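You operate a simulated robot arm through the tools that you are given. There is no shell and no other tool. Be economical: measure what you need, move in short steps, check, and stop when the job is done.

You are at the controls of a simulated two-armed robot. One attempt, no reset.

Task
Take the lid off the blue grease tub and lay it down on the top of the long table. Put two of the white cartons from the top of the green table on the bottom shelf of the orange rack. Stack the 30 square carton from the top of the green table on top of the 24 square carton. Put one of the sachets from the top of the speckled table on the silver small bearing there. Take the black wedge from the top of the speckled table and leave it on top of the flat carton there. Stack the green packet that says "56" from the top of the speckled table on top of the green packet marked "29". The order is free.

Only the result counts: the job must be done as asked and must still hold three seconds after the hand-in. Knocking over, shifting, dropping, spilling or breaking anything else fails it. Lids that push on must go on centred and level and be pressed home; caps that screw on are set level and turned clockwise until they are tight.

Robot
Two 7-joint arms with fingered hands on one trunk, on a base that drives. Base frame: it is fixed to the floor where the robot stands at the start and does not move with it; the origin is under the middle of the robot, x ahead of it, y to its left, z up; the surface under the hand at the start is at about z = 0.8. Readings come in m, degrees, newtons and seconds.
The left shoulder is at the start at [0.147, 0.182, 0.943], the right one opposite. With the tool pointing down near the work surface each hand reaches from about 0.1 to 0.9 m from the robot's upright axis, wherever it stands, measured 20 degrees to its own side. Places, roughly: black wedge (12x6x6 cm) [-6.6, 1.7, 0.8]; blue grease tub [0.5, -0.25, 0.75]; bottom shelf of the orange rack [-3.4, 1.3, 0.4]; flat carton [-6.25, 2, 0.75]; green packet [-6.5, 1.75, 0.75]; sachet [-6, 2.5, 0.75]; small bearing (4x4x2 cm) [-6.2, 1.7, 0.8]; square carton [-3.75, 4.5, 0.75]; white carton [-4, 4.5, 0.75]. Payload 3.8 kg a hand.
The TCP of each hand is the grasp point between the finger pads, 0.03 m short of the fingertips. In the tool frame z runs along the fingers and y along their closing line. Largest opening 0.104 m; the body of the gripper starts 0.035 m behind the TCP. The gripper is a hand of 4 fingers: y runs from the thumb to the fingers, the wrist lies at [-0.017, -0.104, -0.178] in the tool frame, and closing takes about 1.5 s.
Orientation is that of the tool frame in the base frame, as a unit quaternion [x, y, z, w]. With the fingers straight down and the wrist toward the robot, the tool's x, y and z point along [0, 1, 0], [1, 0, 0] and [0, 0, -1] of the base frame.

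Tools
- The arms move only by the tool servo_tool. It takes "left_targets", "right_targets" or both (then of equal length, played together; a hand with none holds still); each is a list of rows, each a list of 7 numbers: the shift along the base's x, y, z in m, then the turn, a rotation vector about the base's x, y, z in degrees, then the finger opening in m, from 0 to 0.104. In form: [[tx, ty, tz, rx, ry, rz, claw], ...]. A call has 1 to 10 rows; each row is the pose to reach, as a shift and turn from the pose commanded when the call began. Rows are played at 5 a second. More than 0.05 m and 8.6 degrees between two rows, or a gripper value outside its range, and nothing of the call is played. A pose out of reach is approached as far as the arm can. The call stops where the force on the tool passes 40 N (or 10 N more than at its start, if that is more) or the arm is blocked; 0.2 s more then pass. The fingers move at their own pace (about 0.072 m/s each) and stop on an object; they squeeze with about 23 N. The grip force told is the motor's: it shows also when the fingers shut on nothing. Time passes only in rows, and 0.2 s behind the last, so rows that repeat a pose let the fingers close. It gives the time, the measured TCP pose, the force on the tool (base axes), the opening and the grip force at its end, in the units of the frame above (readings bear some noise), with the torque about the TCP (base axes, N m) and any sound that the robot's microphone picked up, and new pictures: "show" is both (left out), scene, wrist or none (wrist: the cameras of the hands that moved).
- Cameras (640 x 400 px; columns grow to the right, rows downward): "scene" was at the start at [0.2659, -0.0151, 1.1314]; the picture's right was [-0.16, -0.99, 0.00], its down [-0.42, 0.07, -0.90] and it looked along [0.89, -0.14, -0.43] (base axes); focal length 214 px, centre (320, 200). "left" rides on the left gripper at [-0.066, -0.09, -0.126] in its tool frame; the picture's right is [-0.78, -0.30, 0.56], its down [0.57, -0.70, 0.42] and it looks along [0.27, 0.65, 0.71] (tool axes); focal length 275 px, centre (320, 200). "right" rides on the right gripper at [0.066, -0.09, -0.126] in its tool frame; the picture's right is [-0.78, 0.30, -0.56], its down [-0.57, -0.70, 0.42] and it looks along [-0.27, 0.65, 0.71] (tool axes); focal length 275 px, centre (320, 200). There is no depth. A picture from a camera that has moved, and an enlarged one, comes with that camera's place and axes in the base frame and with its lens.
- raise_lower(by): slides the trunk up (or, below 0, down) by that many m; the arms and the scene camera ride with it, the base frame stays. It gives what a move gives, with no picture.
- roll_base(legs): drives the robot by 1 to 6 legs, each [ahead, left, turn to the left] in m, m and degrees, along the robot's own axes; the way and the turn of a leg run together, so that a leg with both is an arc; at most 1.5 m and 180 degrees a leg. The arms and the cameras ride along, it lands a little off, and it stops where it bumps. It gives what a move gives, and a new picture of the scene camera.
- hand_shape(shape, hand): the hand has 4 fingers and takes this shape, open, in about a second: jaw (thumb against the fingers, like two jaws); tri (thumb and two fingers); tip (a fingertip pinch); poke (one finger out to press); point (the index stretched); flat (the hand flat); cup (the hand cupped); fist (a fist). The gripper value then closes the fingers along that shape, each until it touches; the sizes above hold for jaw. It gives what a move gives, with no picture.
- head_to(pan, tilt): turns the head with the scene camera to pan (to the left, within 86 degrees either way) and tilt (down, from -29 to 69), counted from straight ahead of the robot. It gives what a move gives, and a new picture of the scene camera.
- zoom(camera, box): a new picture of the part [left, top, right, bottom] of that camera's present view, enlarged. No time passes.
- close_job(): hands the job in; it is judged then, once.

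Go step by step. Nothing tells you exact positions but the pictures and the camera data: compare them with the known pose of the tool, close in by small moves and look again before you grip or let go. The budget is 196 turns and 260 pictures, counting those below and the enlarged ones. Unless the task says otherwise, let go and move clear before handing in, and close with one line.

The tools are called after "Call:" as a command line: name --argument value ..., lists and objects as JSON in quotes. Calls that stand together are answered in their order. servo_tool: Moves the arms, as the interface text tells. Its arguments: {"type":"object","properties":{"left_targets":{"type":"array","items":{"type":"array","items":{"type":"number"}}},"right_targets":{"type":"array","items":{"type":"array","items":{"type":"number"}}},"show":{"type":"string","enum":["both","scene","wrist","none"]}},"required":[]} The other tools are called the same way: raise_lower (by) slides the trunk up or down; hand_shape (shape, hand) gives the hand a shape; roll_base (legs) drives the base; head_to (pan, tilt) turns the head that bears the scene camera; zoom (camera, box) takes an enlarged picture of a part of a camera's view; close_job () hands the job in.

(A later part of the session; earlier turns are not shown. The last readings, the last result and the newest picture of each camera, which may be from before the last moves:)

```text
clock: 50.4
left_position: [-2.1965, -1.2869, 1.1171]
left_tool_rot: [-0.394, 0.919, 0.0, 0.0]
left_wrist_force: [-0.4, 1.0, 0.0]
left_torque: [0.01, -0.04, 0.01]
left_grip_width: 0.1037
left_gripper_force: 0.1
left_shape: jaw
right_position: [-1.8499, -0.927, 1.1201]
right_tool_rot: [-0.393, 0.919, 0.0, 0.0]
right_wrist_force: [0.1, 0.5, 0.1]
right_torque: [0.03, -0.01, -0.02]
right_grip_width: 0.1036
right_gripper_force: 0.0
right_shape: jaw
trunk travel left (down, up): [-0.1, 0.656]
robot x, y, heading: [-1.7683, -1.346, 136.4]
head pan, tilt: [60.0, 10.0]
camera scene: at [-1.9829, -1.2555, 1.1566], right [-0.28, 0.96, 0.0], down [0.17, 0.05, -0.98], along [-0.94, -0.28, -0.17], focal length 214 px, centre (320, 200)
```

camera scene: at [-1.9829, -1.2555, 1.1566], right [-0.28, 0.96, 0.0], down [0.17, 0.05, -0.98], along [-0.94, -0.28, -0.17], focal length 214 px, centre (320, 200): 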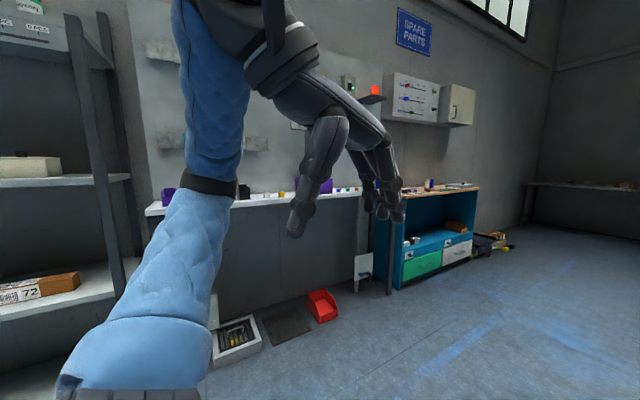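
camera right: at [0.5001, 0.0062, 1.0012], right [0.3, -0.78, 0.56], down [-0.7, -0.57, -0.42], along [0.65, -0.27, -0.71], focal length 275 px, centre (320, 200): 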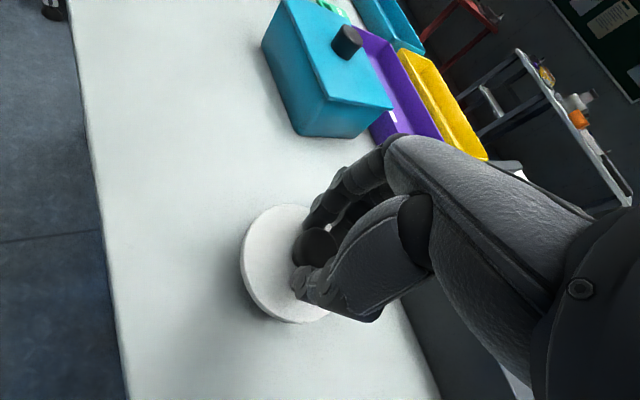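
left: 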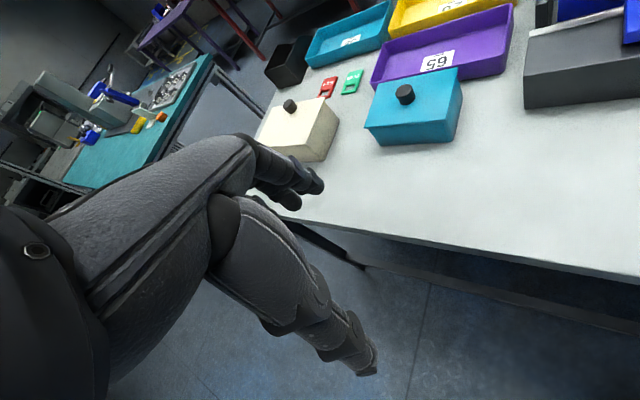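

Call:
roll_base --legs '[[1.45, 0.15, 0], [1.42, 0.1, 0], [0, 0, -80]]'

Call:
head_to --pan 0 --tilt 20

```text
clock: 67.8
left_position: [-4.0206, 0.8969, 1.1181]
left_tool_rot: [0.292, 0.956, 0.0, 0.0]
left_wrist_force: [0.6, 0.1, 0.3]
left_torque: [-0.01, 0.01, 0.0]
left_grip_width: 0.1037
left_gripper_force: 0.1
left_shape: jaw
right_position: [-3.6093, 0.6159, 1.1205]
right_tool_rot: [0.292, 0.956, 0.0, 0.0]
right_wrist_force: [-0.6, -0.3, -0.5]
right_torque: [0.03, -0.01, 0.04]
right_grip_width: 0.1038
right_gripper_force: 0.0
right_shape: jaw
trunk travel left (down, up): [-0.1, 0.656]
robot x, y, heading: [-4.0153, 0.4636, 55.8]
head pan, tilt: [60.0, 10.0]
camera scene: at [-3.9536, 0.6916, 1.1566], right [0.9, 0.44, 0.0], down [0.08, -0.16, -0.98], along [-0.43, 0.89, -0.17], focal length 214 px, centre (320, 200)
```

scene: 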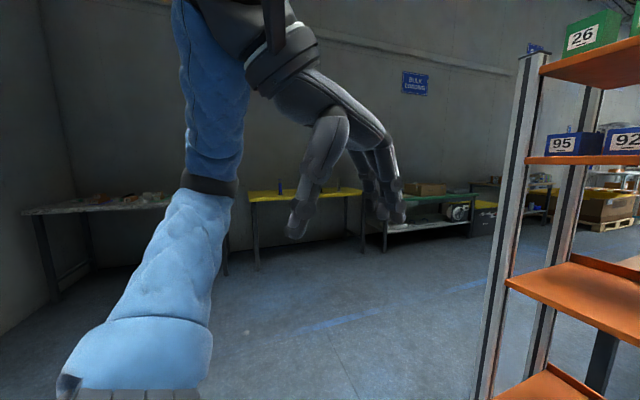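

```text
clock: 69.1
left_position: [-4.0205, 0.8967, 1.1181]
left_tool_rot: [0.292, 0.956, 0.0, 0.0]
left_wrist_force: [-0.4, -0.7, 0.1]
left_torque: [0.01, -0.01, 0.03]
left_grip_width: 0.1037
left_gripper_force: 0.0
left_shape: jaw
right_position: [-3.6091, 0.6151, 1.1203]
right_tool_rot: [0.293, 0.956, 0.0, 0.001]
right_wrist_force: [-0.5, 0.5, 0.0]
right_torque: [0.0, -0.01, -0.01]
right_grip_width: 0.104
right_gripper_force: 0.1
right_shape: jaw
trunk travel left (down, up): [-0.1, 0.656]
robot x, y, heading: [-4.0063, 0.4654, 56.0]
head pan, tilt: [0.0, 20.0]
camera scene: at [-3.861, 0.6853, 1.1403], right [0.83, -0.56, 0.0], down [-0.19, -0.28, -0.94], along [0.53, 0.78, -0.34], focal length 214 px, centre (320, 200)
```

scene: 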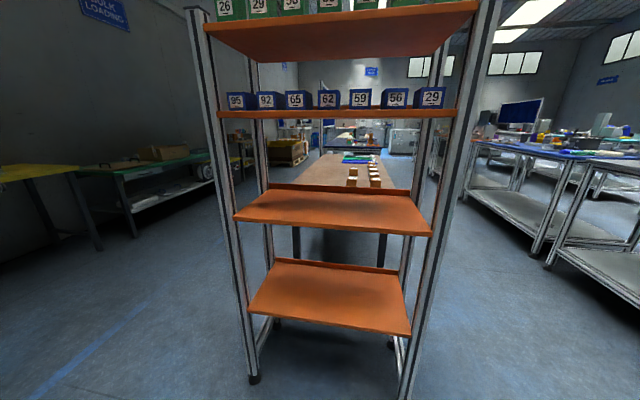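

The rack faces me, and its bottom shelf is empty with a back lip. Next I'll drive to the green table, which is ahead and to the left.

Call:
roll_base --legs '[[0.58, 1.0, 0], [1.1, 0.15, 0], [1.1, 0.15, 0], [0, 0, 79]]'

```text
clock: 89.0
left_position: [-3.968, 3.6013, 1.1192]
left_tool_rot: [-0.375, 0.927, 0.0, -0.001]
left_wrist_force: [0.0, -0.6, -0.1]
left_torque: [0.02, -0.01, 0.02]
left_grip_width: 0.1035
left_gripper_force: 0.1
left_shape: jaw
right_position: [-3.6064, 3.9459, 1.1209]
right_tool_rot: [-0.375, 0.927, 0.0, 0.0]
right_wrist_force: [-0.4, -0.2, -0.4]
right_torque: [-0.01, 0.04, 0.01]
right_grip_width: 0.1039
right_gripper_force: 0.0
right_shape: jaw
trunk travel left (down, up): [-0.1, 0.656]
robot x, y, heading: [-3.5365, 3.5217, 134.0]
head pan, tilt: [0.0, 20.0]
camera scene: at [-3.7275, 3.7133, 1.1403], right [0.72, 0.7, 0.0], down [0.24, -0.25, -0.94], along [-0.65, 0.68, -0.34], focal length 214 px, centre (320, 200)
```

scene: 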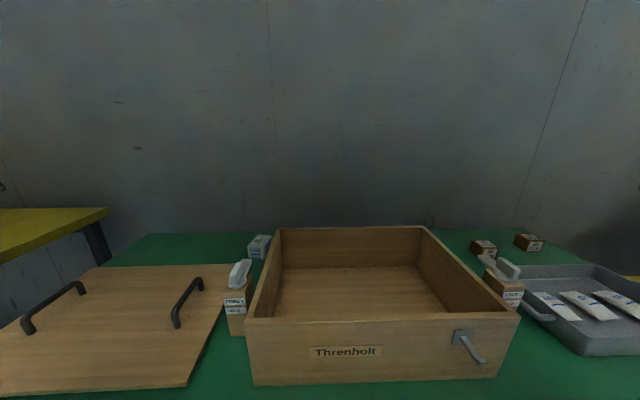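

I'm at the green table, so I'll zoom in on the objects.

Call:
head_to --pan 0 --tilt 40

Call:
zoom --camera "scene" --box '[440, 50, 640, 180]'

Call:
zoom --camera "scene" --box '[180, 80, 320, 220]'

```text
clock: 89.9
left_position: [-3.966, 3.6016, 1.1191]
left_tool_rot: [-0.374, 0.927, -0.001, 0.0]
left_wrist_force: [0.0, 0.5, 0.4]
left_torque: [-0.01, 0.02, 0.0]
left_grip_width: 0.1033
left_gripper_force: 0.0
left_shape: jaw
right_position: [-3.6069, 3.9463, 1.1196]
right_tool_rot: [-0.376, 0.927, 0.0, -0.001]
right_wrist_force: [0.0, -0.1, 1.2]
right_torque: [0.0, 0.0, 0.01]
right_grip_width: 0.1037
right_gripper_force: 0.1
right_shape: jaw
trunk travel left (down, up): [-0.1, 0.656]
robot x, y, heading: [-3.5397, 3.5181, 134.2]
head pan, tilt: [0.0, 40.0]
camera scene: at [-3.7218, 3.7075, 1.1089], right [0.72, 0.7, 0.0], down [0.45, -0.46, -0.77], along [-0.53, 0.55, -0.64], focal length 214 px, centre (320, 200)
```

scene: 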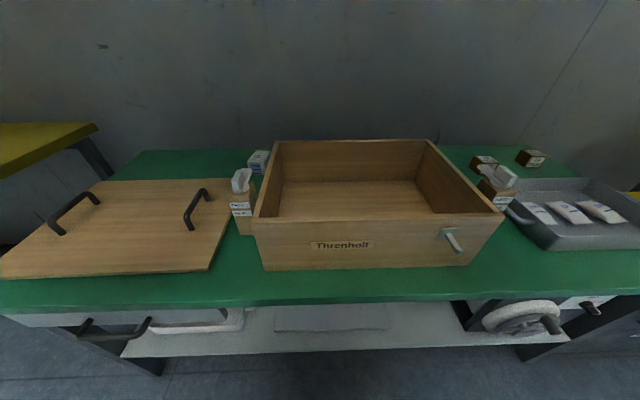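

```text
3.08 times, centred on (540, 115) of scene
camera zoom: at [-3.7218, 3.7075, 1.1089], right [0.72, 0.7, 0.0], down [0.45, -0.46, -0.77], along [-0.53, 0.55, -0.64], focal length 660 px, centre (-357, 462)
```

zoom: 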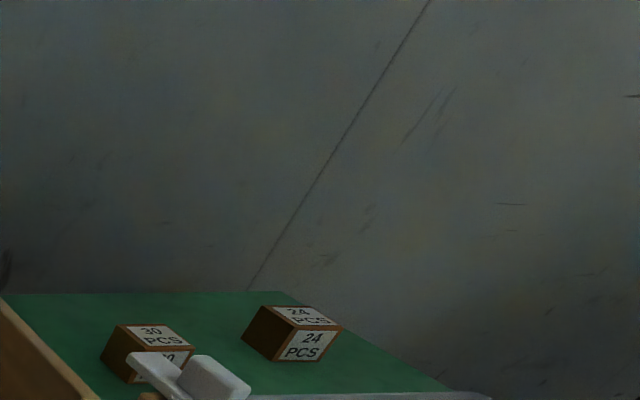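

```text
2.86 times, centred on (250, 150) of scene
camera zoom: at [-3.7218, 3.7075, 1.1089], right [0.72, 0.7, 0.0], down [0.45, -0.46, -0.77], along [-0.53, 0.55, -0.64], focal length 613 px, centre (520, 343)
```

zoom: 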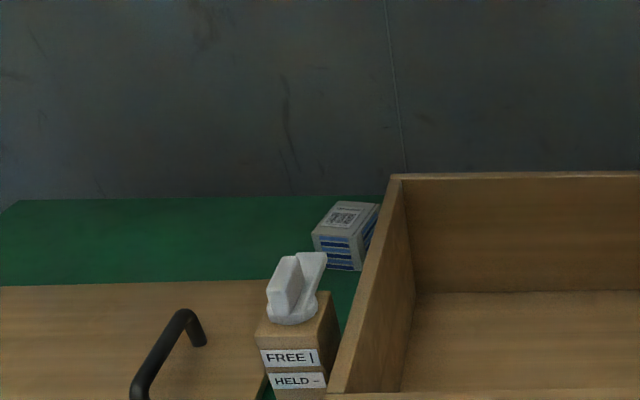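

One white carton with blue stripes shows behind the drawer's left side. I'll raise the trunk to look for the others.

Call:
raise_lower --by 0.4

Call:
head_to --pan 0 --tilt 50

```text
clock: 93.7
left_position: [-3.9666, 3.6018, 1.5177]
left_tool_rot: [-0.375, 0.927, 0.001, 0.0]
left_wrist_force: [-0.3, 0.2, 0.1]
left_torque: [0.02, 0.01, -0.01]
left_grip_width: 0.1038
left_gripper_force: 0.0
left_shape: jaw
right_position: [-3.6065, 3.9467, 1.5204]
right_tool_rot: [-0.375, 0.927, 0.0, 0.0]
right_wrist_force: [-0.5, 0.1, -1.0]
right_torque: [-0.02, -0.01, 0.01]
right_grip_width: 0.1038
right_gripper_force: 0.1
right_shape: jaw
trunk travel left (down, up): [-0.5, 0.256]
robot x, y, heading: [-3.5419, 3.5189, 134.0]
head pan, tilt: [0.0, 40.0]
```

```text
clock: 94.4
left_position: [-3.9671, 3.6004, 1.5183]
left_tool_rot: [-0.375, 0.927, 0.0, -0.001]
left_wrist_force: [0.0, -0.9, 0.9]
left_torque: [0.02, 0.0, 0.0]
left_grip_width: 0.1037
left_gripper_force: 0.1
left_shape: jaw
right_position: [-3.6061, 3.9458, 1.5198]
right_tool_rot: [-0.375, 0.927, 0.0, 0.001]
right_wrist_force: [0.2, -0.4, 0.2]
right_torque: [0.02, 0.0, 0.0]
right_grip_width: 0.104
right_gripper_force: 0.0
right_shape: jaw
trunk travel left (down, up): [-0.5, 0.256]
robot x, y, heading: [-3.5379, 3.5219, 134.3]
head pan, tilt: [0.0, 50.0]
camera scene: at [-3.6094, 3.5914, 1.5045], right [0.72, 0.7, 0.0], down [0.53, -0.55, -0.64], along [-0.45, 0.46, -0.77], focal length 214 px, centre (320, 200)
```

scene: 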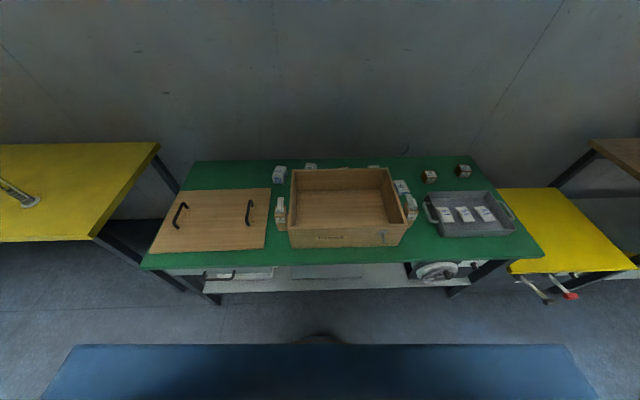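

Call:
zoom --camera "scene" --box '[260, 150, 380, 225]'

Call:
zoom --camera "scene" --box '[360, 145, 480, 220]'

```text
5.33 times, centred on (320, 188) of scene
camera zoom: at [-3.6094, 3.5914, 1.5045], right [0.72, 0.7, 0.0], down [0.53, -0.55, -0.64], along [-0.45, 0.46, -0.77], focal length 1144 px, centre (320, 267)
```

zoom: 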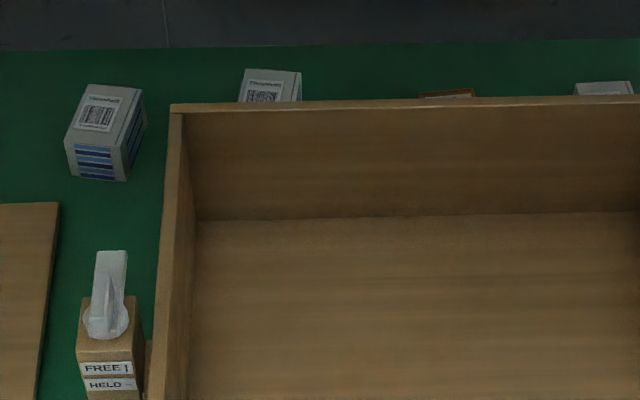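

```text
5.33 times, centred on (420, 182) of scene
camera zoom: at [-3.6094, 3.5914, 1.5045], right [0.72, 0.7, 0.0], down [0.53, -0.55, -0.64], along [-0.45, 0.46, -0.77], focal length 1144 px, centre (-213, 293)
```

zoom: 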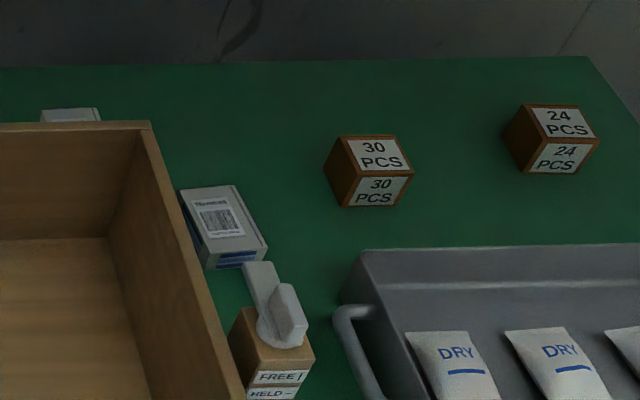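

There are four white cartons: one left of the drawer, two behind it and one to its right. The 30 and 24 square cartons are at the back right. I'll shift right and closer, and lower the trunk again.

Call:
roll_base --legs '[[0.07, -0.45, 0]]'

Call:
raise_lower --by -0.3

Call:
head_to --pan -15 --tilt 40

```text
clock: 97.1
left_position: [-3.7017, 3.9568, 1.5185]
left_tool_rot: [-0.374, 0.928, 0.0, 0.0]
left_wrist_force: [0.1, -0.2, -0.6]
left_torque: [0.0, -0.01, 0.0]
left_grip_width: 0.1035
left_gripper_force: 0.1
left_shape: jaw
right_position: [-3.3408, 4.3004, 1.5199]
right_tool_rot: [-0.374, 0.927, 0.0, 0.0]
right_wrist_force: [-0.2, 0.0, 0.6]
right_torque: [0.0, -0.01, -0.01]
right_grip_width: 0.104
right_gripper_force: 0.1
right_shape: jaw
trunk travel left (down, up): [-0.5, 0.256]
robot x, y, heading: [-3.273, 3.8744, 134.1]
head pan, tilt: [0.0, 50.0]
camera scene: at [-3.3442, 3.9457, 1.5044], right [0.72, 0.69, 0.0], down [0.53, -0.55, -0.64], along [-0.45, 0.46, -0.77], focal length 214 px, centre (320, 200)
```

scene: 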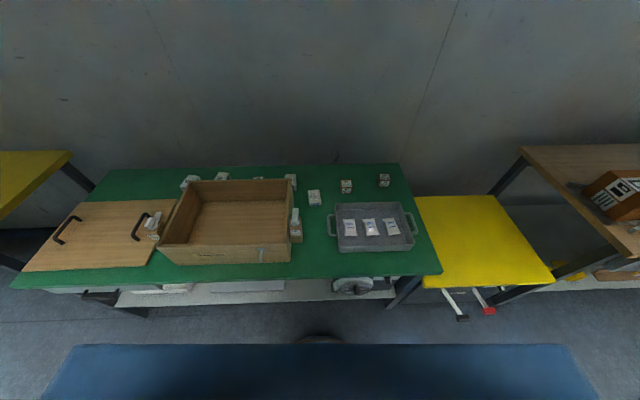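

```text
clock: 100.1
left_position: [-3.7015, 3.9566, 1.2182]
left_tool_rot: [-0.374, 0.928, 0.0, 0.001]
left_wrist_force: [0.0, -0.4, 0.4]
left_torque: [0.01, 0.01, -0.01]
left_grip_width: 0.1037
left_gripper_force: 0.1
left_shape: jaw
right_position: [-3.3402, 4.3014, 1.2214]
right_tool_rot: [-0.374, 0.927, -0.001, 0.0]
right_wrist_force: [-0.2, 0.2, 0.7]
right_torque: [-0.01, 0.01, 0.0]
right_grip_width: 0.1038
right_gripper_force: 0.0
right_shape: jaw
trunk travel left (down, up): [-0.2, 0.556]
robot x, y, heading: [-3.2718, 3.8749, 134.0]
head pan, tilt: [0.0, 50.0]
```

```text
clock: 100.9
left_position: [-3.7025, 3.957, 1.218]
left_tool_rot: [-0.374, 0.928, 0.0, 0.0]
left_wrist_force: [0.5, 0.5, -0.1]
left_torque: [-0.01, 0.04, -0.02]
left_grip_width: 0.1035
left_gripper_force: 0.1
left_shape: jaw
right_position: [-3.3412, 4.2998, 1.221]
right_tool_rot: [-0.374, 0.928, 0.0, 0.0]
right_wrist_force: [0.3, 0.8, 0.1]
right_torque: [0.02, 0.02, 0.0]
right_grip_width: 0.1038
right_gripper_force: 0.1
right_shape: jaw
trunk travel left (down, up): [-0.2, 0.556]
robot x, y, heading: [-3.2726, 3.8735, 133.8]
head pan, tilt: [-15.0, 40.0]
camera scene: at [-3.399, 4.0341, 1.214], right [0.88, 0.48, 0.0], down [0.31, -0.56, -0.77], along [-0.37, 0.67, -0.64], focal length 214 px, centre (320, 200)
```

scene: 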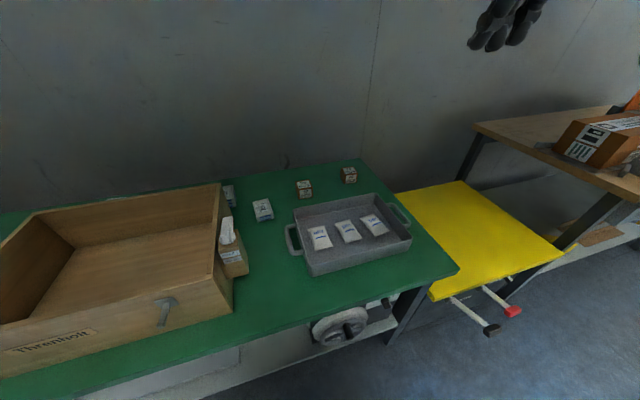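

I'll bring the right hand over the 24 carton, staying high, to use its wrist camera.

Call:
servo_tool --right_targets '[[-0.03, 0.03, 0, 0, 0, 0, 0.104], [-0.06, 0.06, -0.01, 0, 0, 0, 0.104], [-0.09, 0.09, -0.02, 0, 0, 0, 0.104], [-0.11, 0.13, -0.03, 0, 0, 0, 0.104], [-0.13, 0.17, -0.04, 0, 0, 0, 0.104], [-0.16, 0.2, -0.05, 0, 0, 0, 0.104]]'

```text
clock: 102.3
left_position: [-3.7039, 3.9583, 1.2174]
left_tool_rot: [-0.374, 0.927, -0.001, 0.0]
left_wrist_force: [0.0, 0.3, -0.1]
left_torque: [-0.02, -0.04, 0.0]
left_grip_width: 0.1039
left_gripper_force: 0.0
left_shape: jaw
right_position: [-3.5006, 4.5013, 1.1695]
right_tool_rot: [-0.373, 0.928, -0.001, 0.001]
right_wrist_force: [0.4, 0.3, -0.2]
right_torque: [-0.01, 0.02, -0.04]
right_grip_width: 0.1037
right_gripper_force: 0.0
right_shape: jaw
trunk travel left (down, up): [-0.2, 0.556]
robot x, y, heading: [-3.2771, 3.8747, 133.9]
head pan, tilt: [-15.0, 40.0]
camera scene: at [-3.3997, 4.0345, 1.2139], right [0.88, 0.48, 0.0], down [0.31, -0.56, -0.77], along [-0.37, 0.67, -0.64], focal length 214 px, centre (320, 200)
camera right: at [-3.4854, 4.3906, 1.2947], right [0.35, 0.75, 0.56], down [0.9, -0.11, -0.42], along [-0.26, 0.65, -0.71], focal length 275 px, centre (320, 200)
```

scene: 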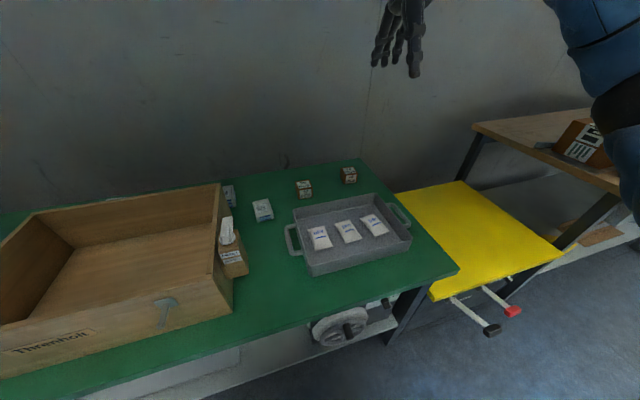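
right: 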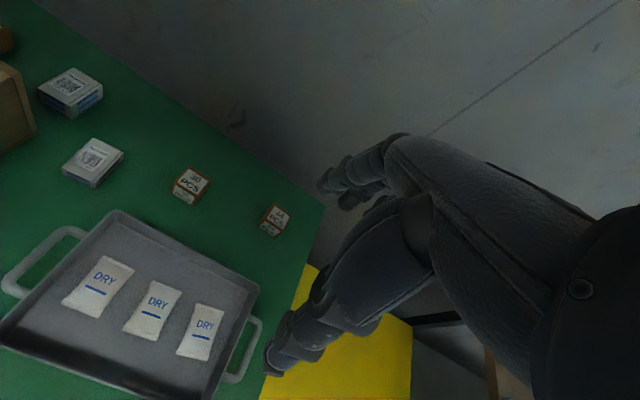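

Call:
zoom --camera "right" --box '[150, 130, 310, 250]'

```text
3.33 times, centred on (230, 190) of right
camera zoom: at [-3.4854, 4.3906, 1.2947], right [0.35, 0.75, 0.56], down [0.9, -0.11, -0.42], along [-0.26, 0.65, -0.71], focal length 918 px, centre (620, 233)
```

zoom: 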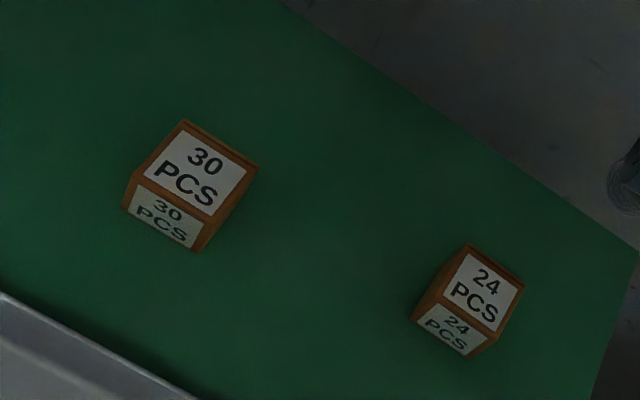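

The 30 carton is at about (-3.740, 4.555) and the 24 at (-3.640, 4.711). Both are about 5 cm cubes, in line with the robot. I'll move the hand above the 30.

Call:
servo_tool --right_targets '[[-0.03, 0.007, -0.02, 0, 0, 0, 0.104], [-0.06, 0.014, -0.04, 0, 0, 0, 0.104], [-0.09, 0.021, -0.07, 0, 0, 0, 0.104], [-0.12, 0.028, -0.1, 0, 0, 0, 0.104], [-0.15, 0.035, -0.13, 0, 0, 0, 0.104], [-0.18, 0.042, -0.16, 0, 0, 0, 0.104], [-0.21, 0.048, -0.19, 0, 0, 0, 0.104], [-0.24, 0.054, -0.22, 0, 0, 0, 0.104], [-0.24, 0.054, -0.25, 0, 0, 0, 0.104]]'

Call:
zoom --camera "scene" --box '[240, 120, 400, 240]'

```text
clock: 104.3
left_position: [-3.7012, 3.9574, 1.2182]
left_tool_rot: [-0.372, 0.928, -0.001, -0.001]
left_wrist_force: [-0.3, -0.9, -0.4]
left_torque: [-0.01, 0.01, -0.02]
left_grip_width: 0.1037
left_gripper_force: 0.0
left_shape: jaw
right_position: [-3.7406, 4.5561, 0.9215]
right_tool_rot: [-0.373, 0.928, 0.0, 0.0]
right_wrist_force: [0.3, 0.5, 0.2]
right_torque: [-0.01, 0.0, 0.03]
right_grip_width: 0.1036
right_gripper_force: 0.1
right_shape: jaw
trunk travel left (down, up): [-0.2, 0.556]
robot x, y, heading: [-3.2756, 3.8786, 133.9]
head pan, tilt: [-15.0, 40.0]
camera scene: at [-3.3987, 4.035, 1.214], right [0.88, 0.48, 0.0], down [0.31, -0.56, -0.77], along [-0.37, 0.67, -0.64], focal length 214 px, centre (320, 200)
camera right: at [-3.7256, 4.4448, 1.0465], right [0.35, 0.75, 0.56], down [0.9, -0.11, -0.43], along [-0.26, 0.65, -0.71], focal length 275 px, centre (320, 200)
```

scene: 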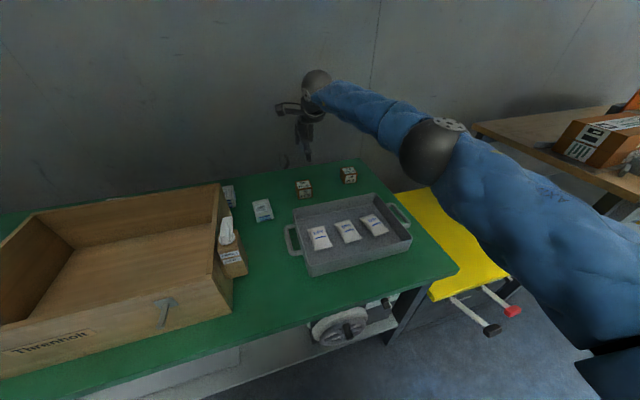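
right: 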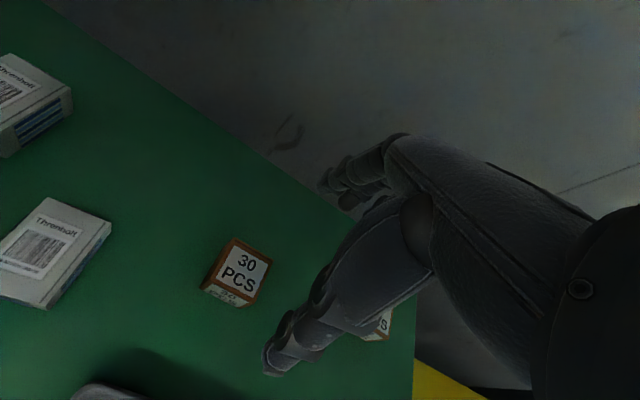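

```text
3.33 times, centred on (320, 180) of scene
camera zoom: at [-3.3987, 4.035, 1.214], right [0.88, 0.48, 0.0], down [0.31, -0.56, -0.77], along [-0.37, 0.67, -0.64], focal length 715 px, centre (320, 267)
```

zoom: 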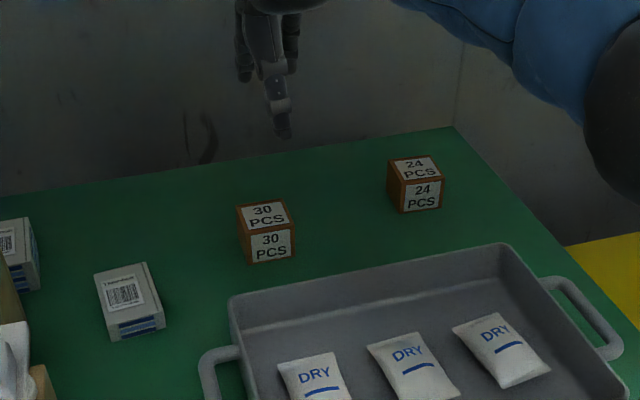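

Comparing views, the carton tops are at z≈0.75, so the table is at about 0.695. The 30 is then at (-3.765, 4.571) and the 24 at (-3.654, 4.742). The 24 is at the edge of my reach, so I'll roll a little closer.

Call:
roll_base --legs '[[0.05, -0.1, 0]]'

```text
clock: 105.5
left_position: [-3.6624, 4.0628, 1.219]
left_tool_rot: [-0.374, 0.927, -0.001, -0.001]
left_wrist_force: [-0.5, -0.2, 0.0]
left_torque: [-0.04, 0.01, 0.01]
left_grip_width: 0.1038
left_gripper_force: 0.0
left_shape: jaw
right_position: [-3.7024, 4.661, 0.9222]
right_tool_rot: [-0.373, 0.928, 0.0, 0.0]
right_wrist_force: [0.2, 0.2, 0.1]
right_torque: [0.01, 0.03, 0.03]
right_grip_width: 0.104
right_gripper_force: 0.1
right_shape: jaw
trunk travel left (down, up): [-0.2, 0.556]
robot x, y, heading: [-3.2387, 3.9776, 134.0]
head pan, tilt: [-15.0, 40.0]
camera scene: at [-3.36, 4.141, 1.2139], right [0.88, 0.48, 0.0], down [0.31, -0.56, -0.77], along [-0.37, 0.67, -0.64], focal length 214 px, centre (320, 200)
```

scene: 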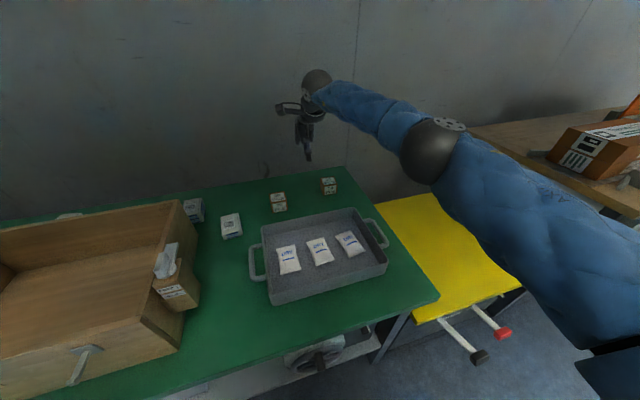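

Call:
servo_tool --right_targets '[[-0.021, -0.03, 0, 0, 0, 0, 0.104], [-0.042, -0.06, -0.01, 0, 0, 0, 0.104], [-0.063, -0.09, -0.03, 0, 0, 0, 0.104], [-0.063, -0.09, -0.06, 0, 0, 0, 0.104]]'

Call:
zoom --camera "scene" --box '[220, 120, 380, 240]'

```text
clock: 106.5
left_position: [-3.6642, 4.0624, 1.2184]
left_tool_rot: [-0.375, 0.927, 0.0, 0.0]
left_wrist_force: [0.4, -0.5, -0.5]
left_torque: [0.01, 0.01, 0.02]
left_grip_width: 0.1036
left_gripper_force: 0.1
left_shape: jaw
right_position: [-3.7661, 4.5714, 0.8617]
right_tool_rot: [-0.373, 0.928, 0.0, 0.0]
right_wrist_force: [-0.3, 1.0, -0.5]
right_torque: [0.04, 0.02, -0.02]
right_grip_width: 0.1038
right_gripper_force: 0.0
right_shape: jaw
trunk travel left (down, up): [-0.2, 0.556]
robot x, y, heading: [-3.2331, 3.98, 133.7]
head pan, tilt: [-15.0, 40.0]
camera scene: at [-3.3606, 4.1402, 1.2139], right [0.88, 0.48, 0.0], down [0.31, -0.56, -0.77], along [-0.37, 0.67, -0.64], focal length 214 px, centre (320, 200)
camera right: at [-3.7508, 4.4621, 0.9869], right [0.35, 0.75, 0.56], down [0.9, -0.11, -0.42], along [-0.26, 0.65, -0.71], focal length 275 px, centre (320, 200)
```

scene: 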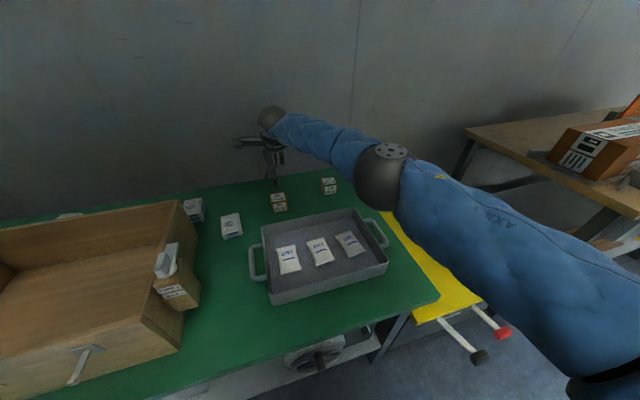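
right: 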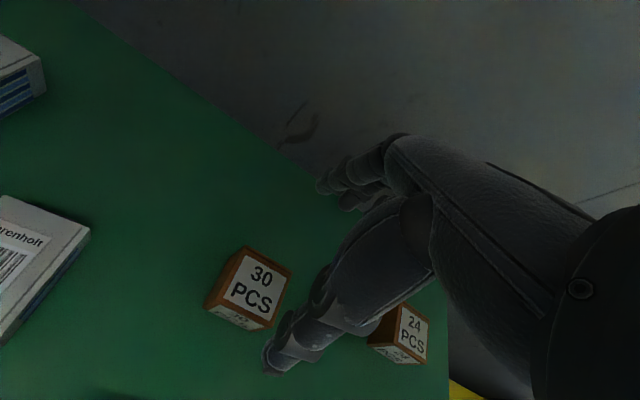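

```text
3.33 times, centred on (300, 180) of scene
camera zoom: at [-3.3606, 4.1402, 1.2139], right [0.88, 0.48, 0.0], down [0.31, -0.56, -0.77], along [-0.37, 0.67, -0.64], focal length 715 px, centre (387, 267)
```

zoom: 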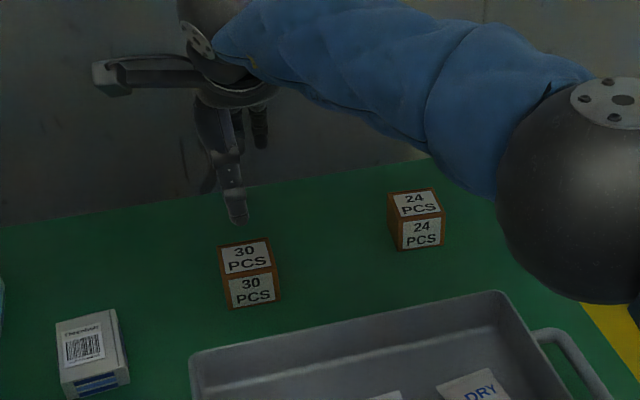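

The hand is centred above the 30. I'll go down and grip it.

Call:
servo_tool --right_targets '[[0, 0, -0.04, 0, 0, 3, 0.104], [0, 0, -0.08, 0, 0, 3, 0.104], [0, 0, -0.105, 0, 0, 3, 0.104], [0, 0, -0.122, 0, 0, 3, 0.104], [0, 0, -0.122, 0, 0, 3, 0.104]]' --show "wrist"

Call:
zoom --camera "scene" --box '[220, 140, 340, 230]'

```text
clock: 107.7
left_position: [-3.663, 4.0617, 1.2187]
left_tool_rot: [-0.373, 0.928, 0.0, -0.001]
left_wrist_force: [-0.2, 0.2, 0.1]
left_torque: [-0.02, 0.02, -0.01]
left_grip_width: 0.1037
left_gripper_force: 0.0
left_shape: jaw
right_position: [-3.7571, 4.5666, 0.7386]
right_tool_rot: [-0.398, 0.917, 0.001, 0.0]
right_wrist_force: [-0.5, 1.0, 0.3]
right_torque: [0.02, -0.01, -0.01]
right_grip_width: 0.1035
right_gripper_force: 0.0
right_shape: jaw
right hand out of reach, approached as far as the arm can: row 3, 4, 5
trunk travel left (down, up): [-0.2, 0.556]
robot x, y, heading: [-3.2389, 3.9787, 133.7]
head pan, tilt: [-15.0, 40.0]
camera right: at [-3.737, 4.4571, 0.8647], right [0.31, 0.77, 0.56], down [0.9, -0.06, -0.42], along [-0.29, 0.64, -0.71], focal length 275 px, centre (320, 200)
```

right: 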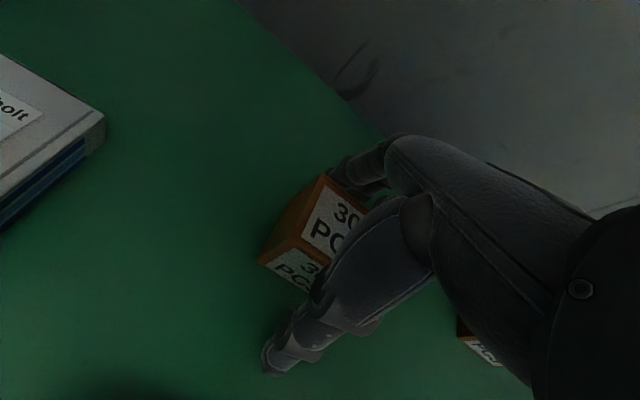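

```text
4.44 times, centred on (280, 185) of scene
camera zoom: at [-3.3606, 4.1394, 1.2141], right [0.88, 0.48, 0.0], down [0.31, -0.56, -0.77], along [-0.37, 0.67, -0.64], focal length 953 px, centre (498, 267)
```

zoom: 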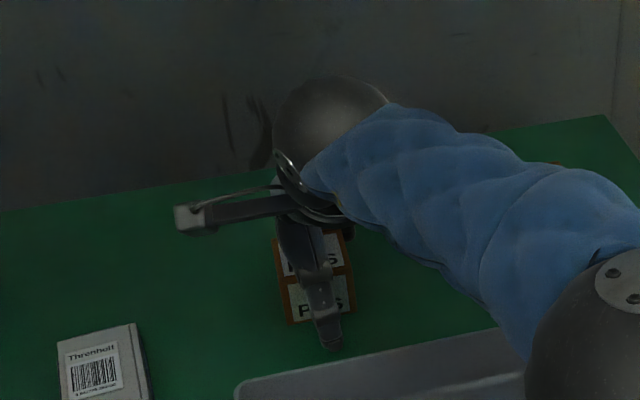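

The arm is just short of reach at this trunk height. I'll lift, lower the trunk and come back down.

Call:
servo_tool --right_targets '[[0, 0, 0.04, 0, 0, 0, 0.104], [0, 0, 0.08, 0, 0, 0, 0.104], [0, 0, 0.12, 0, 0, 0, 0.104], [0, 0, 0.15, 0, 0, 0, 0.104]]' --show "none"

Call:
raise_lower --by -0.1

```text
clock: 108.7
left_position: [-3.6585, 4.0679, 1.2176]
left_tool_rot: [-0.373, 0.928, -0.002, -0.002]
left_wrist_force: [1.0, 1.8, -0.4]
left_torque: [-0.13, 0.11, -0.01]
left_grip_width: 0.1035
left_gripper_force: 0.0
left_shape: jaw
right_position: [-3.756, 4.5703, 0.8858]
right_tool_rot: [-0.397, 0.918, -0.004, -0.003]
right_wrist_force: [-3.0, -6.3, -1.3]
right_torque: [0.48, -0.14, -0.09]
right_grip_width: 0.1039
right_gripper_force: 0.1
right_shape: jaw
right hand out of reach, approached as far as the arm can: row 1, 2, 3
trunk travel left (down, up): [-0.2, 0.556]
robot x, y, heading: [-3.2366, 3.9773, 133.6]
head pan, tilt: [-15.0, 40.0]
```

```text
clock: 110.0
left_position: [-3.6629, 4.0617, 1.1191]
left_tool_rot: [-0.374, 0.927, 0.0, -0.001]
left_wrist_force: [0.4, 0.1, 0.9]
left_torque: [-0.01, 0.04, -0.01]
left_grip_width: 0.1037
left_gripper_force: 0.1
left_shape: jaw
right_position: [-3.758, 4.5655, 0.7905]
right_tool_rot: [-0.397, 0.918, 0.001, -0.001]
right_wrist_force: [-0.5, -0.2, -0.1]
right_torque: [0.06, 0.03, 0.01]
right_grip_width: 0.104
right_gripper_force: 0.1
right_shape: jaw
trunk travel left (down, up): [-0.1, 0.656]
robot x, y, heading: [-3.2382, 3.9796, 133.9]
head pan, tilt: [-15.0, 40.0]
```

Call:
servo_tool --right_targets '[[0, 0, 0.03, 0, 0, 0, 0.104]]'

```text
clock: 110.4
left_position: [-3.6638, 4.0609, 1.119]
left_tool_rot: [-0.374, 0.927, 0.0, 0.001]
left_wrist_force: [-0.1, -0.7, 0.4]
left_torque: [0.03, 0.03, 0.01]
left_grip_width: 0.1037
left_gripper_force: 0.0
left_shape: jaw
right_position: [-3.7564, 4.5655, 0.82]
right_tool_rot: [-0.397, 0.918, 0.0, 0.001]
right_wrist_force: [-1.1, -0.3, 0.6]
right_torque: [0.01, 0.01, 0.0]
right_grip_width: 0.1037
right_gripper_force: 0.0
right_shape: jaw
trunk travel left (down, up): [-0.1, 0.656]
robot x, y, heading: [-3.2367, 3.9798, 133.9]
head pan, tilt: [-15.0, 40.0]
camera scene: at [-3.3995, 4.18, 1.1092], right [0.88, 0.48, 0.0], down [0.31, -0.56, -0.77], along [-0.37, 0.67, -0.64], focal length 214 px, centre (320, 200)
camera right: at [-3.7363, 4.456, 0.9465], right [0.31, 0.77, 0.56], down [0.9, -0.06, -0.42], along [-0.29, 0.64, -0.71], focal length 275 px, centre (320, 200)
```

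scene: 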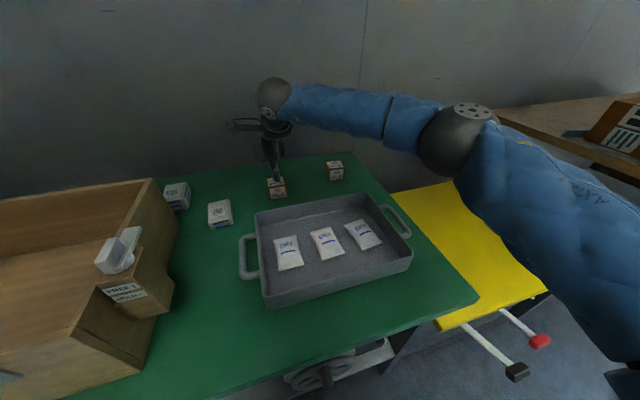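
right: 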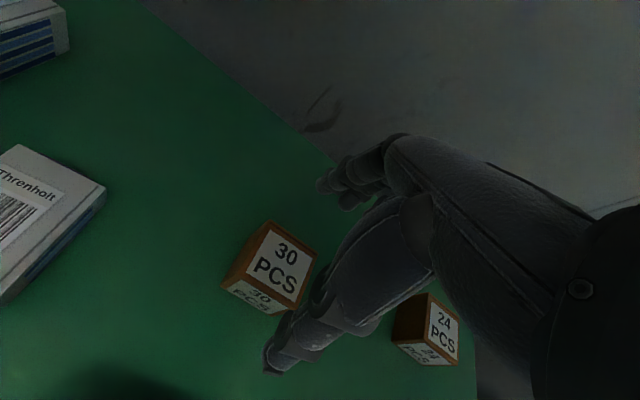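

The 30 hasn't moved. I'll correct a few millimetres, go down and grip it.

Call:
servo_tool --right_targets '[[-0.006, 0.005, -0.03, 0, 0, 0, 0.104], [-0.007, 0.005, -0.06, 0, 0, 0, 0.104], [-0.007, 0.005, -0.08, 0, 0, 0, 0.104], [-0.007, 0.005, -0.083, 0, 0, 0, 0.08], [-0.007, 0.005, -0.083, 0, 0, 0, 0.06], [-0.007, 0.005, -0.083, 0, 0, 0, 0.04], [-0.007, 0.005, -0.083, 0, 0, 0, 0.03], [-0.007, 0.005, -0.083, 0, 0, 0, 0.03]]' --show "wrist"

```text
clock: 112.2
left_position: [-3.663, 4.062, 1.1182]
left_tool_rot: [-0.374, 0.928, 0.0, -0.001]
left_wrist_force: [-0.2, -0.9, 0.5]
left_torque: [-0.01, 0.01, 0.01]
left_grip_width: 0.1037
left_gripper_force: 0.0
left_shape: jaw
right_position: [-3.7647, 4.5702, 0.7351]
right_tool_rot: [-0.398, 0.917, 0.0, 0.001]
right_wrist_force: [0.4, -0.2, 0.6]
right_torque: [-0.02, -0.01, 0.03]
right_grip_width: 0.0504
right_gripper_force: 22.9
right_shape: jaw
trunk travel left (down, up): [-0.1, 0.656]
robot x, y, heading: [-3.2327, 3.9762, 133.7]
head pan, tilt: [-15.0, 40.0]
camera right: at [-3.744, 4.4615, 0.8613], right [0.31, 0.77, 0.56], down [0.9, -0.06, -0.42], along [-0.29, 0.64, -0.71], focal length 275 px, centre (320, 200)
```

right: 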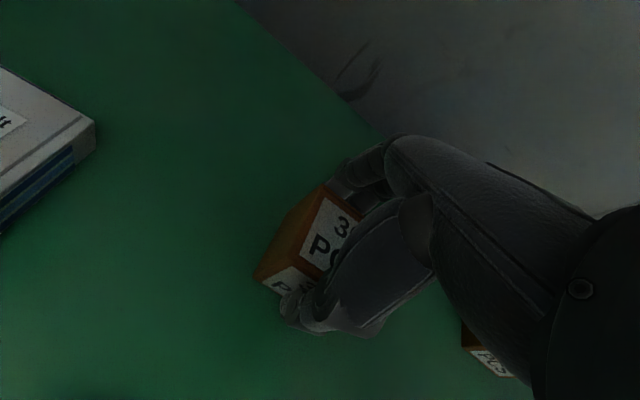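

I have the 30, gripped at 5 cm wide. I'll lift it and carry it above the 24.

Call:
servo_tool --right_targets '[[0, 0, 0.03, 0, 0, 0, 0.03], [0, 0, 0.07, 0, 0, 0, 0.03], [0, 0, 0.1, 0, 0, 0, 0.03], [0.022, 0.034, 0.1, 0, 0, 0, 0.03], [0.044, 0.069, 0.1, 0, 0, 0, 0.03], [0.067, 0.103, 0.1, 0, 0, 0, 0.03], [0.089, 0.137, 0.1, 0, 0, 0, 0.03], [0.111, 0.171, 0.1, 0, 0, 0, 0.03]]'

Call:
zoom --camera "scene" --box '[260, 110, 420, 220]'

Call:
zoom --camera "right" --box '[200, 120, 480, 380]'

```text
clock: 114.0
left_position: [-3.6624, 4.0619, 1.1175]
left_tool_rot: [-0.374, 0.928, -0.001, 0.0]
left_wrist_force: [-0.3, -0.2, 0.3]
left_torque: [0.03, 0.03, -0.02]
left_grip_width: 0.1037
left_gripper_force: 0.0
left_shape: jaw
right_position: [-3.6522, 4.7445, 0.8367]
right_tool_rot: [-0.398, 0.918, 0.0, 0.0]
right_wrist_force: [0.0, -0.2, -2.3]
right_torque: [0.0, -0.05, -0.01]
right_grip_width: 0.0505
right_gripper_force: 22.2
right_shape: jaw
trunk travel left (down, up): [-0.1, 0.656]
robot x, y, heading: [-3.2353, 3.9795, 133.7]
head pan, tilt: [-15.0, 40.0]
camera scene: at [-3.4, 4.181, 1.1087], right [0.88, 0.48, 0.0], down [0.31, -0.56, -0.77], along [-0.37, 0.67, -0.64], focal length 214 px, centre (320, 200)
camera right: at [-3.6332, 4.6352, 0.9611], right [0.31, 0.77, 0.56], down [0.9, -0.06, -0.42], along [-0.29, 0.64, -0.71], focal length 275 px, centre (320, 200)
```

scene: 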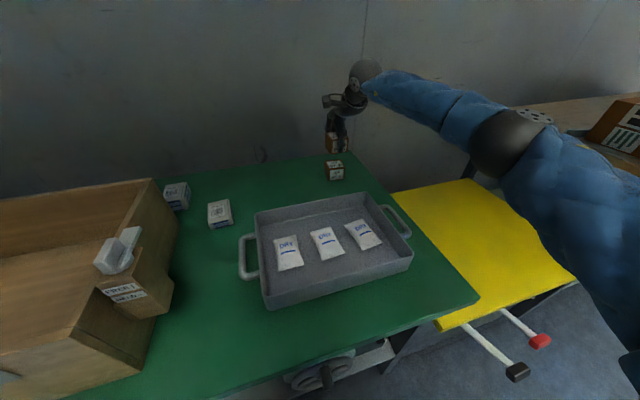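
right: 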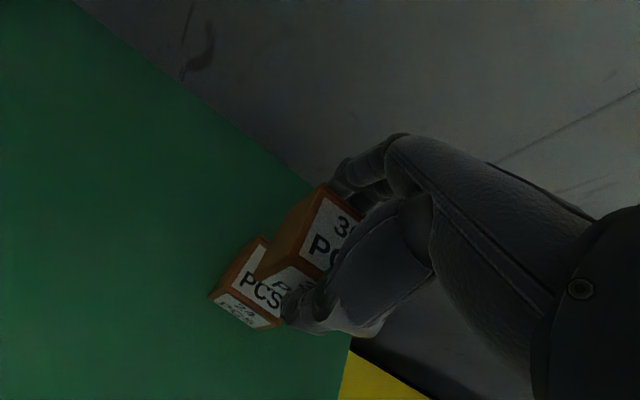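

```text
3.64 times, centred on (340, 165) of scene
camera zoom: at [-3.4, 4.181, 1.1087], right [0.88, 0.48, 0.0], down [0.31, -0.56, -0.77], along [-0.37, 0.67, -0.64], focal length 780 px, centre (247, 327)
```

zoom: 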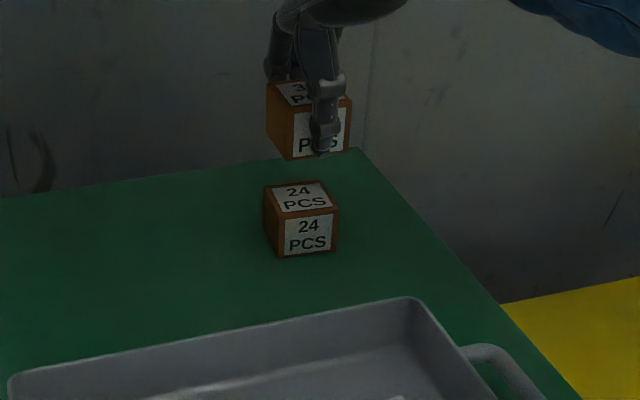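

```text
1.54 times, centred on (340, 250) of right
camera zoom: at [-3.6332, 4.6352, 0.9611], right [0.31, 0.77, 0.56], down [0.9, -0.06, -0.42], along [-0.29, 0.64, -0.71], focal length 424 px, centre (289, 123)
```

zoom: 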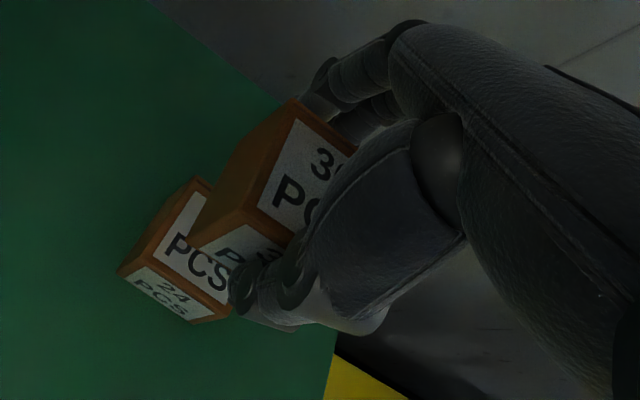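

The 30 is nearly in line above the 24, about 5 mm too far forward. I'll correct that and lower to contact.

Call:
servo_tool --right_targets '[[0, -0.004, -0.02, 0, 0, 0, 0.03], [-0.001, -0.005, -0.038, 0, 0, 0, 0.03], [-0.001, -0.005, -0.046, 0, 0, 0, 0.03], [-0.001, -0.005, -0.046, 0, 0, 0, 0.03]]' --show "none"

Call:
zoom --camera "scene" --box '[300, 120, 380, 190]'

```text
clock: 115.0
left_position: [-3.6627, 4.0631, 1.1183]
left_tool_rot: [-0.373, 0.928, 0.0, 0.0]
left_wrist_force: [-0.2, -0.4, 0.6]
left_torque: [-0.02, -0.01, 0.02]
left_grip_width: 0.1038
left_gripper_force: 0.1
left_shape: jaw
right_position: [-3.656, 4.7386, 0.7896]
right_tool_rot: [-0.399, 0.917, 0.0, 0.0]
right_wrist_force: [0.3, 0.2, -2.2]
right_torque: [0.01, -0.02, 0.01]
right_grip_width: 0.0503
right_gripper_force: 22.7
right_shape: jaw
trunk travel left (down, up): [-0.1, 0.656]
robot x, y, heading: [-3.2375, 3.9798, 133.8]
head pan, tilt: [-15.0, 40.0]
```

```text
5.71 times, centred on (340, 155) of scene
camera zoom: at [-3.4, 4.1808, 1.1088], right [0.88, 0.48, 0.0], down [0.31, -0.56, -0.77], along [-0.37, 0.67, -0.64], focal length 1226 px, centre (206, 457)
```

zoom: 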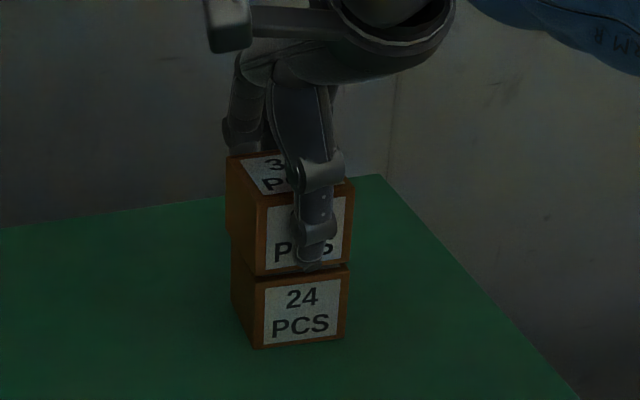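

Call:
servo_tool --right_targets '[[0, 0, -0.002, 0, 0, 0, 0.03], [0, 0, -0.004, 0, 0, 0, 0.03], [0, 0, -0.004, 0, 0, 0, 0.03]]' --show "none"

Call:
zoom --camera "scene" --box '[300, 120, 380, 190]'

```text
clock: 115.8
left_position: [-3.6631, 4.0637, 1.1182]
left_tool_rot: [-0.374, 0.928, 0.0, 0.0]
left_wrist_force: [-0.3, 0.2, 0.1]
left_torque: [-0.01, 0.02, -0.01]
left_grip_width: 0.1038
left_gripper_force: 0.0
left_shape: jaw
right_position: [-3.6563, 4.7382, 0.7865]
right_tool_rot: [-0.398, 0.918, 0.0, 0.0]
right_wrist_force: [0.2, -0.6, -1.3]
right_torque: [0.02, 0.05, 0.01]
right_grip_width: 0.0502
right_gripper_force: 22.3
right_shape: jaw
trunk travel left (down, up): [-0.1, 0.656]
robot x, y, heading: [-3.2353, 3.9779, 133.9]
head pan, tilt: [-15.0, 40.0]
```

```text
5.71 times, centred on (340, 155) of scene
camera zoom: at [-3.4001, 4.1808, 1.1088], right [0.88, 0.48, 0.0], down [0.31, -0.56, -0.77], along [-0.37, 0.67, -0.64], focal length 1226 px, centre (206, 457)
```

zoom: 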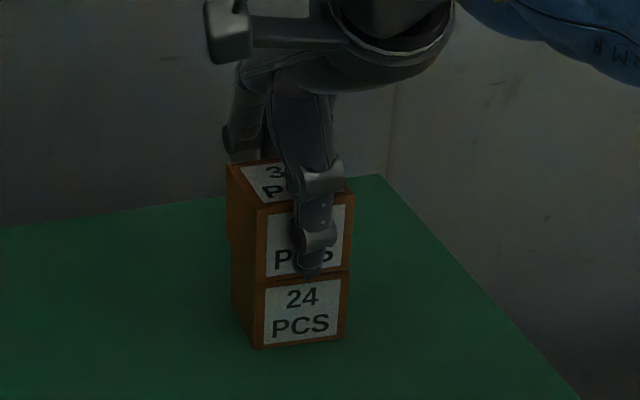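

The 30 is seated. I'll let go and rise straight up.

Call:
servo_tool --right_targets '[[0, 0, -0.001, 0, 0, 0, 0.06], [0, 0, 0, 0, 0, 0, 0.08], [0, 0, 0, 0, 0, 0, 0.104], [0, 0, 0, 0, 0, 0, 0.104], [0, 0, 0.03, 0, 0, 0, 0.104], [0, 0, 0.07, 0, 0, 0, 0.104], [0, 0, 0.11, 0, 0, 0, 0.104], [0, 0, 0.15, 0, 0, 0, 0.104]]' --show "scene"

Call:
zoom --camera "scene" --box '[300, 120, 380, 190]'

```text
clock: 117.6
left_position: [-3.6635, 4.0621, 1.1187]
left_tool_rot: [-0.373, 0.928, 0.0, 0.0]
left_wrist_force: [0.1, -1.0, 1.3]
left_torque: [0.02, -0.01, 0.03]
left_grip_width: 0.1036
left_gripper_force: 0.0
left_shape: jaw
right_position: [-3.6556, 4.7351, 0.9373]
right_tool_rot: [-0.397, 0.918, 0.001, 0.0]
right_wrist_force: [0.3, -0.3, 0.2]
right_torque: [0.0, 0.0, 0.01]
right_grip_width: 0.1034
right_gripper_force: 0.0
right_shape: jaw
trunk travel left (down, up): [-0.1, 0.656]
robot x, y, heading: [-3.2368, 3.9804, 133.9]
head pan, tilt: [-15.0, 40.0]
camera scene: at [-3.3999, 4.18, 1.109], right [0.88, 0.48, 0.0], down [0.31, -0.56, -0.77], along [-0.37, 0.67, -0.64], focal length 214 px, centre (320, 200)
```

scene: 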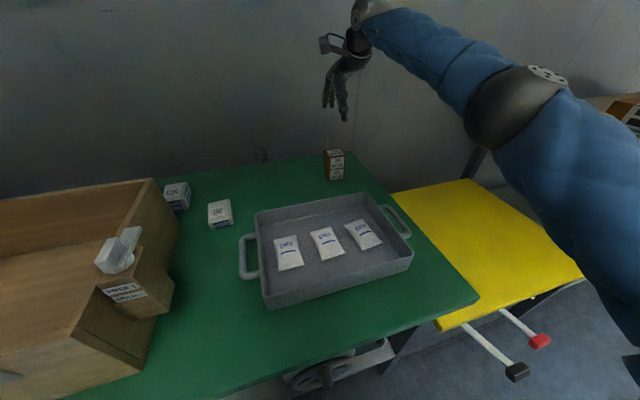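

```text
5.71 times, centred on (340, 155) of scene
camera zoom: at [-3.3999, 4.18, 1.109], right [0.88, 0.48, 0.0], down [0.31, -0.56, -0.77], along [-0.37, 0.67, -0.64], focal length 1226 px, centre (206, 457)
```

zoom: 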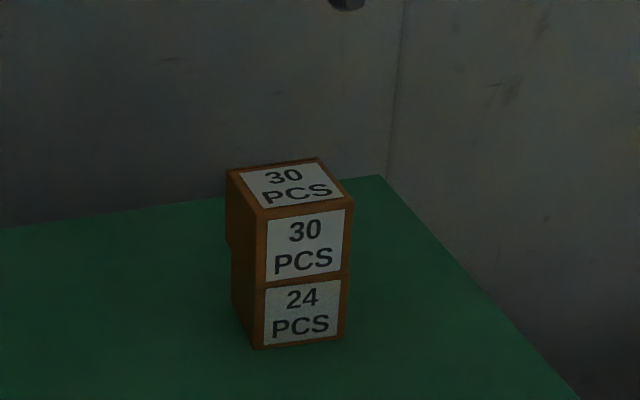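

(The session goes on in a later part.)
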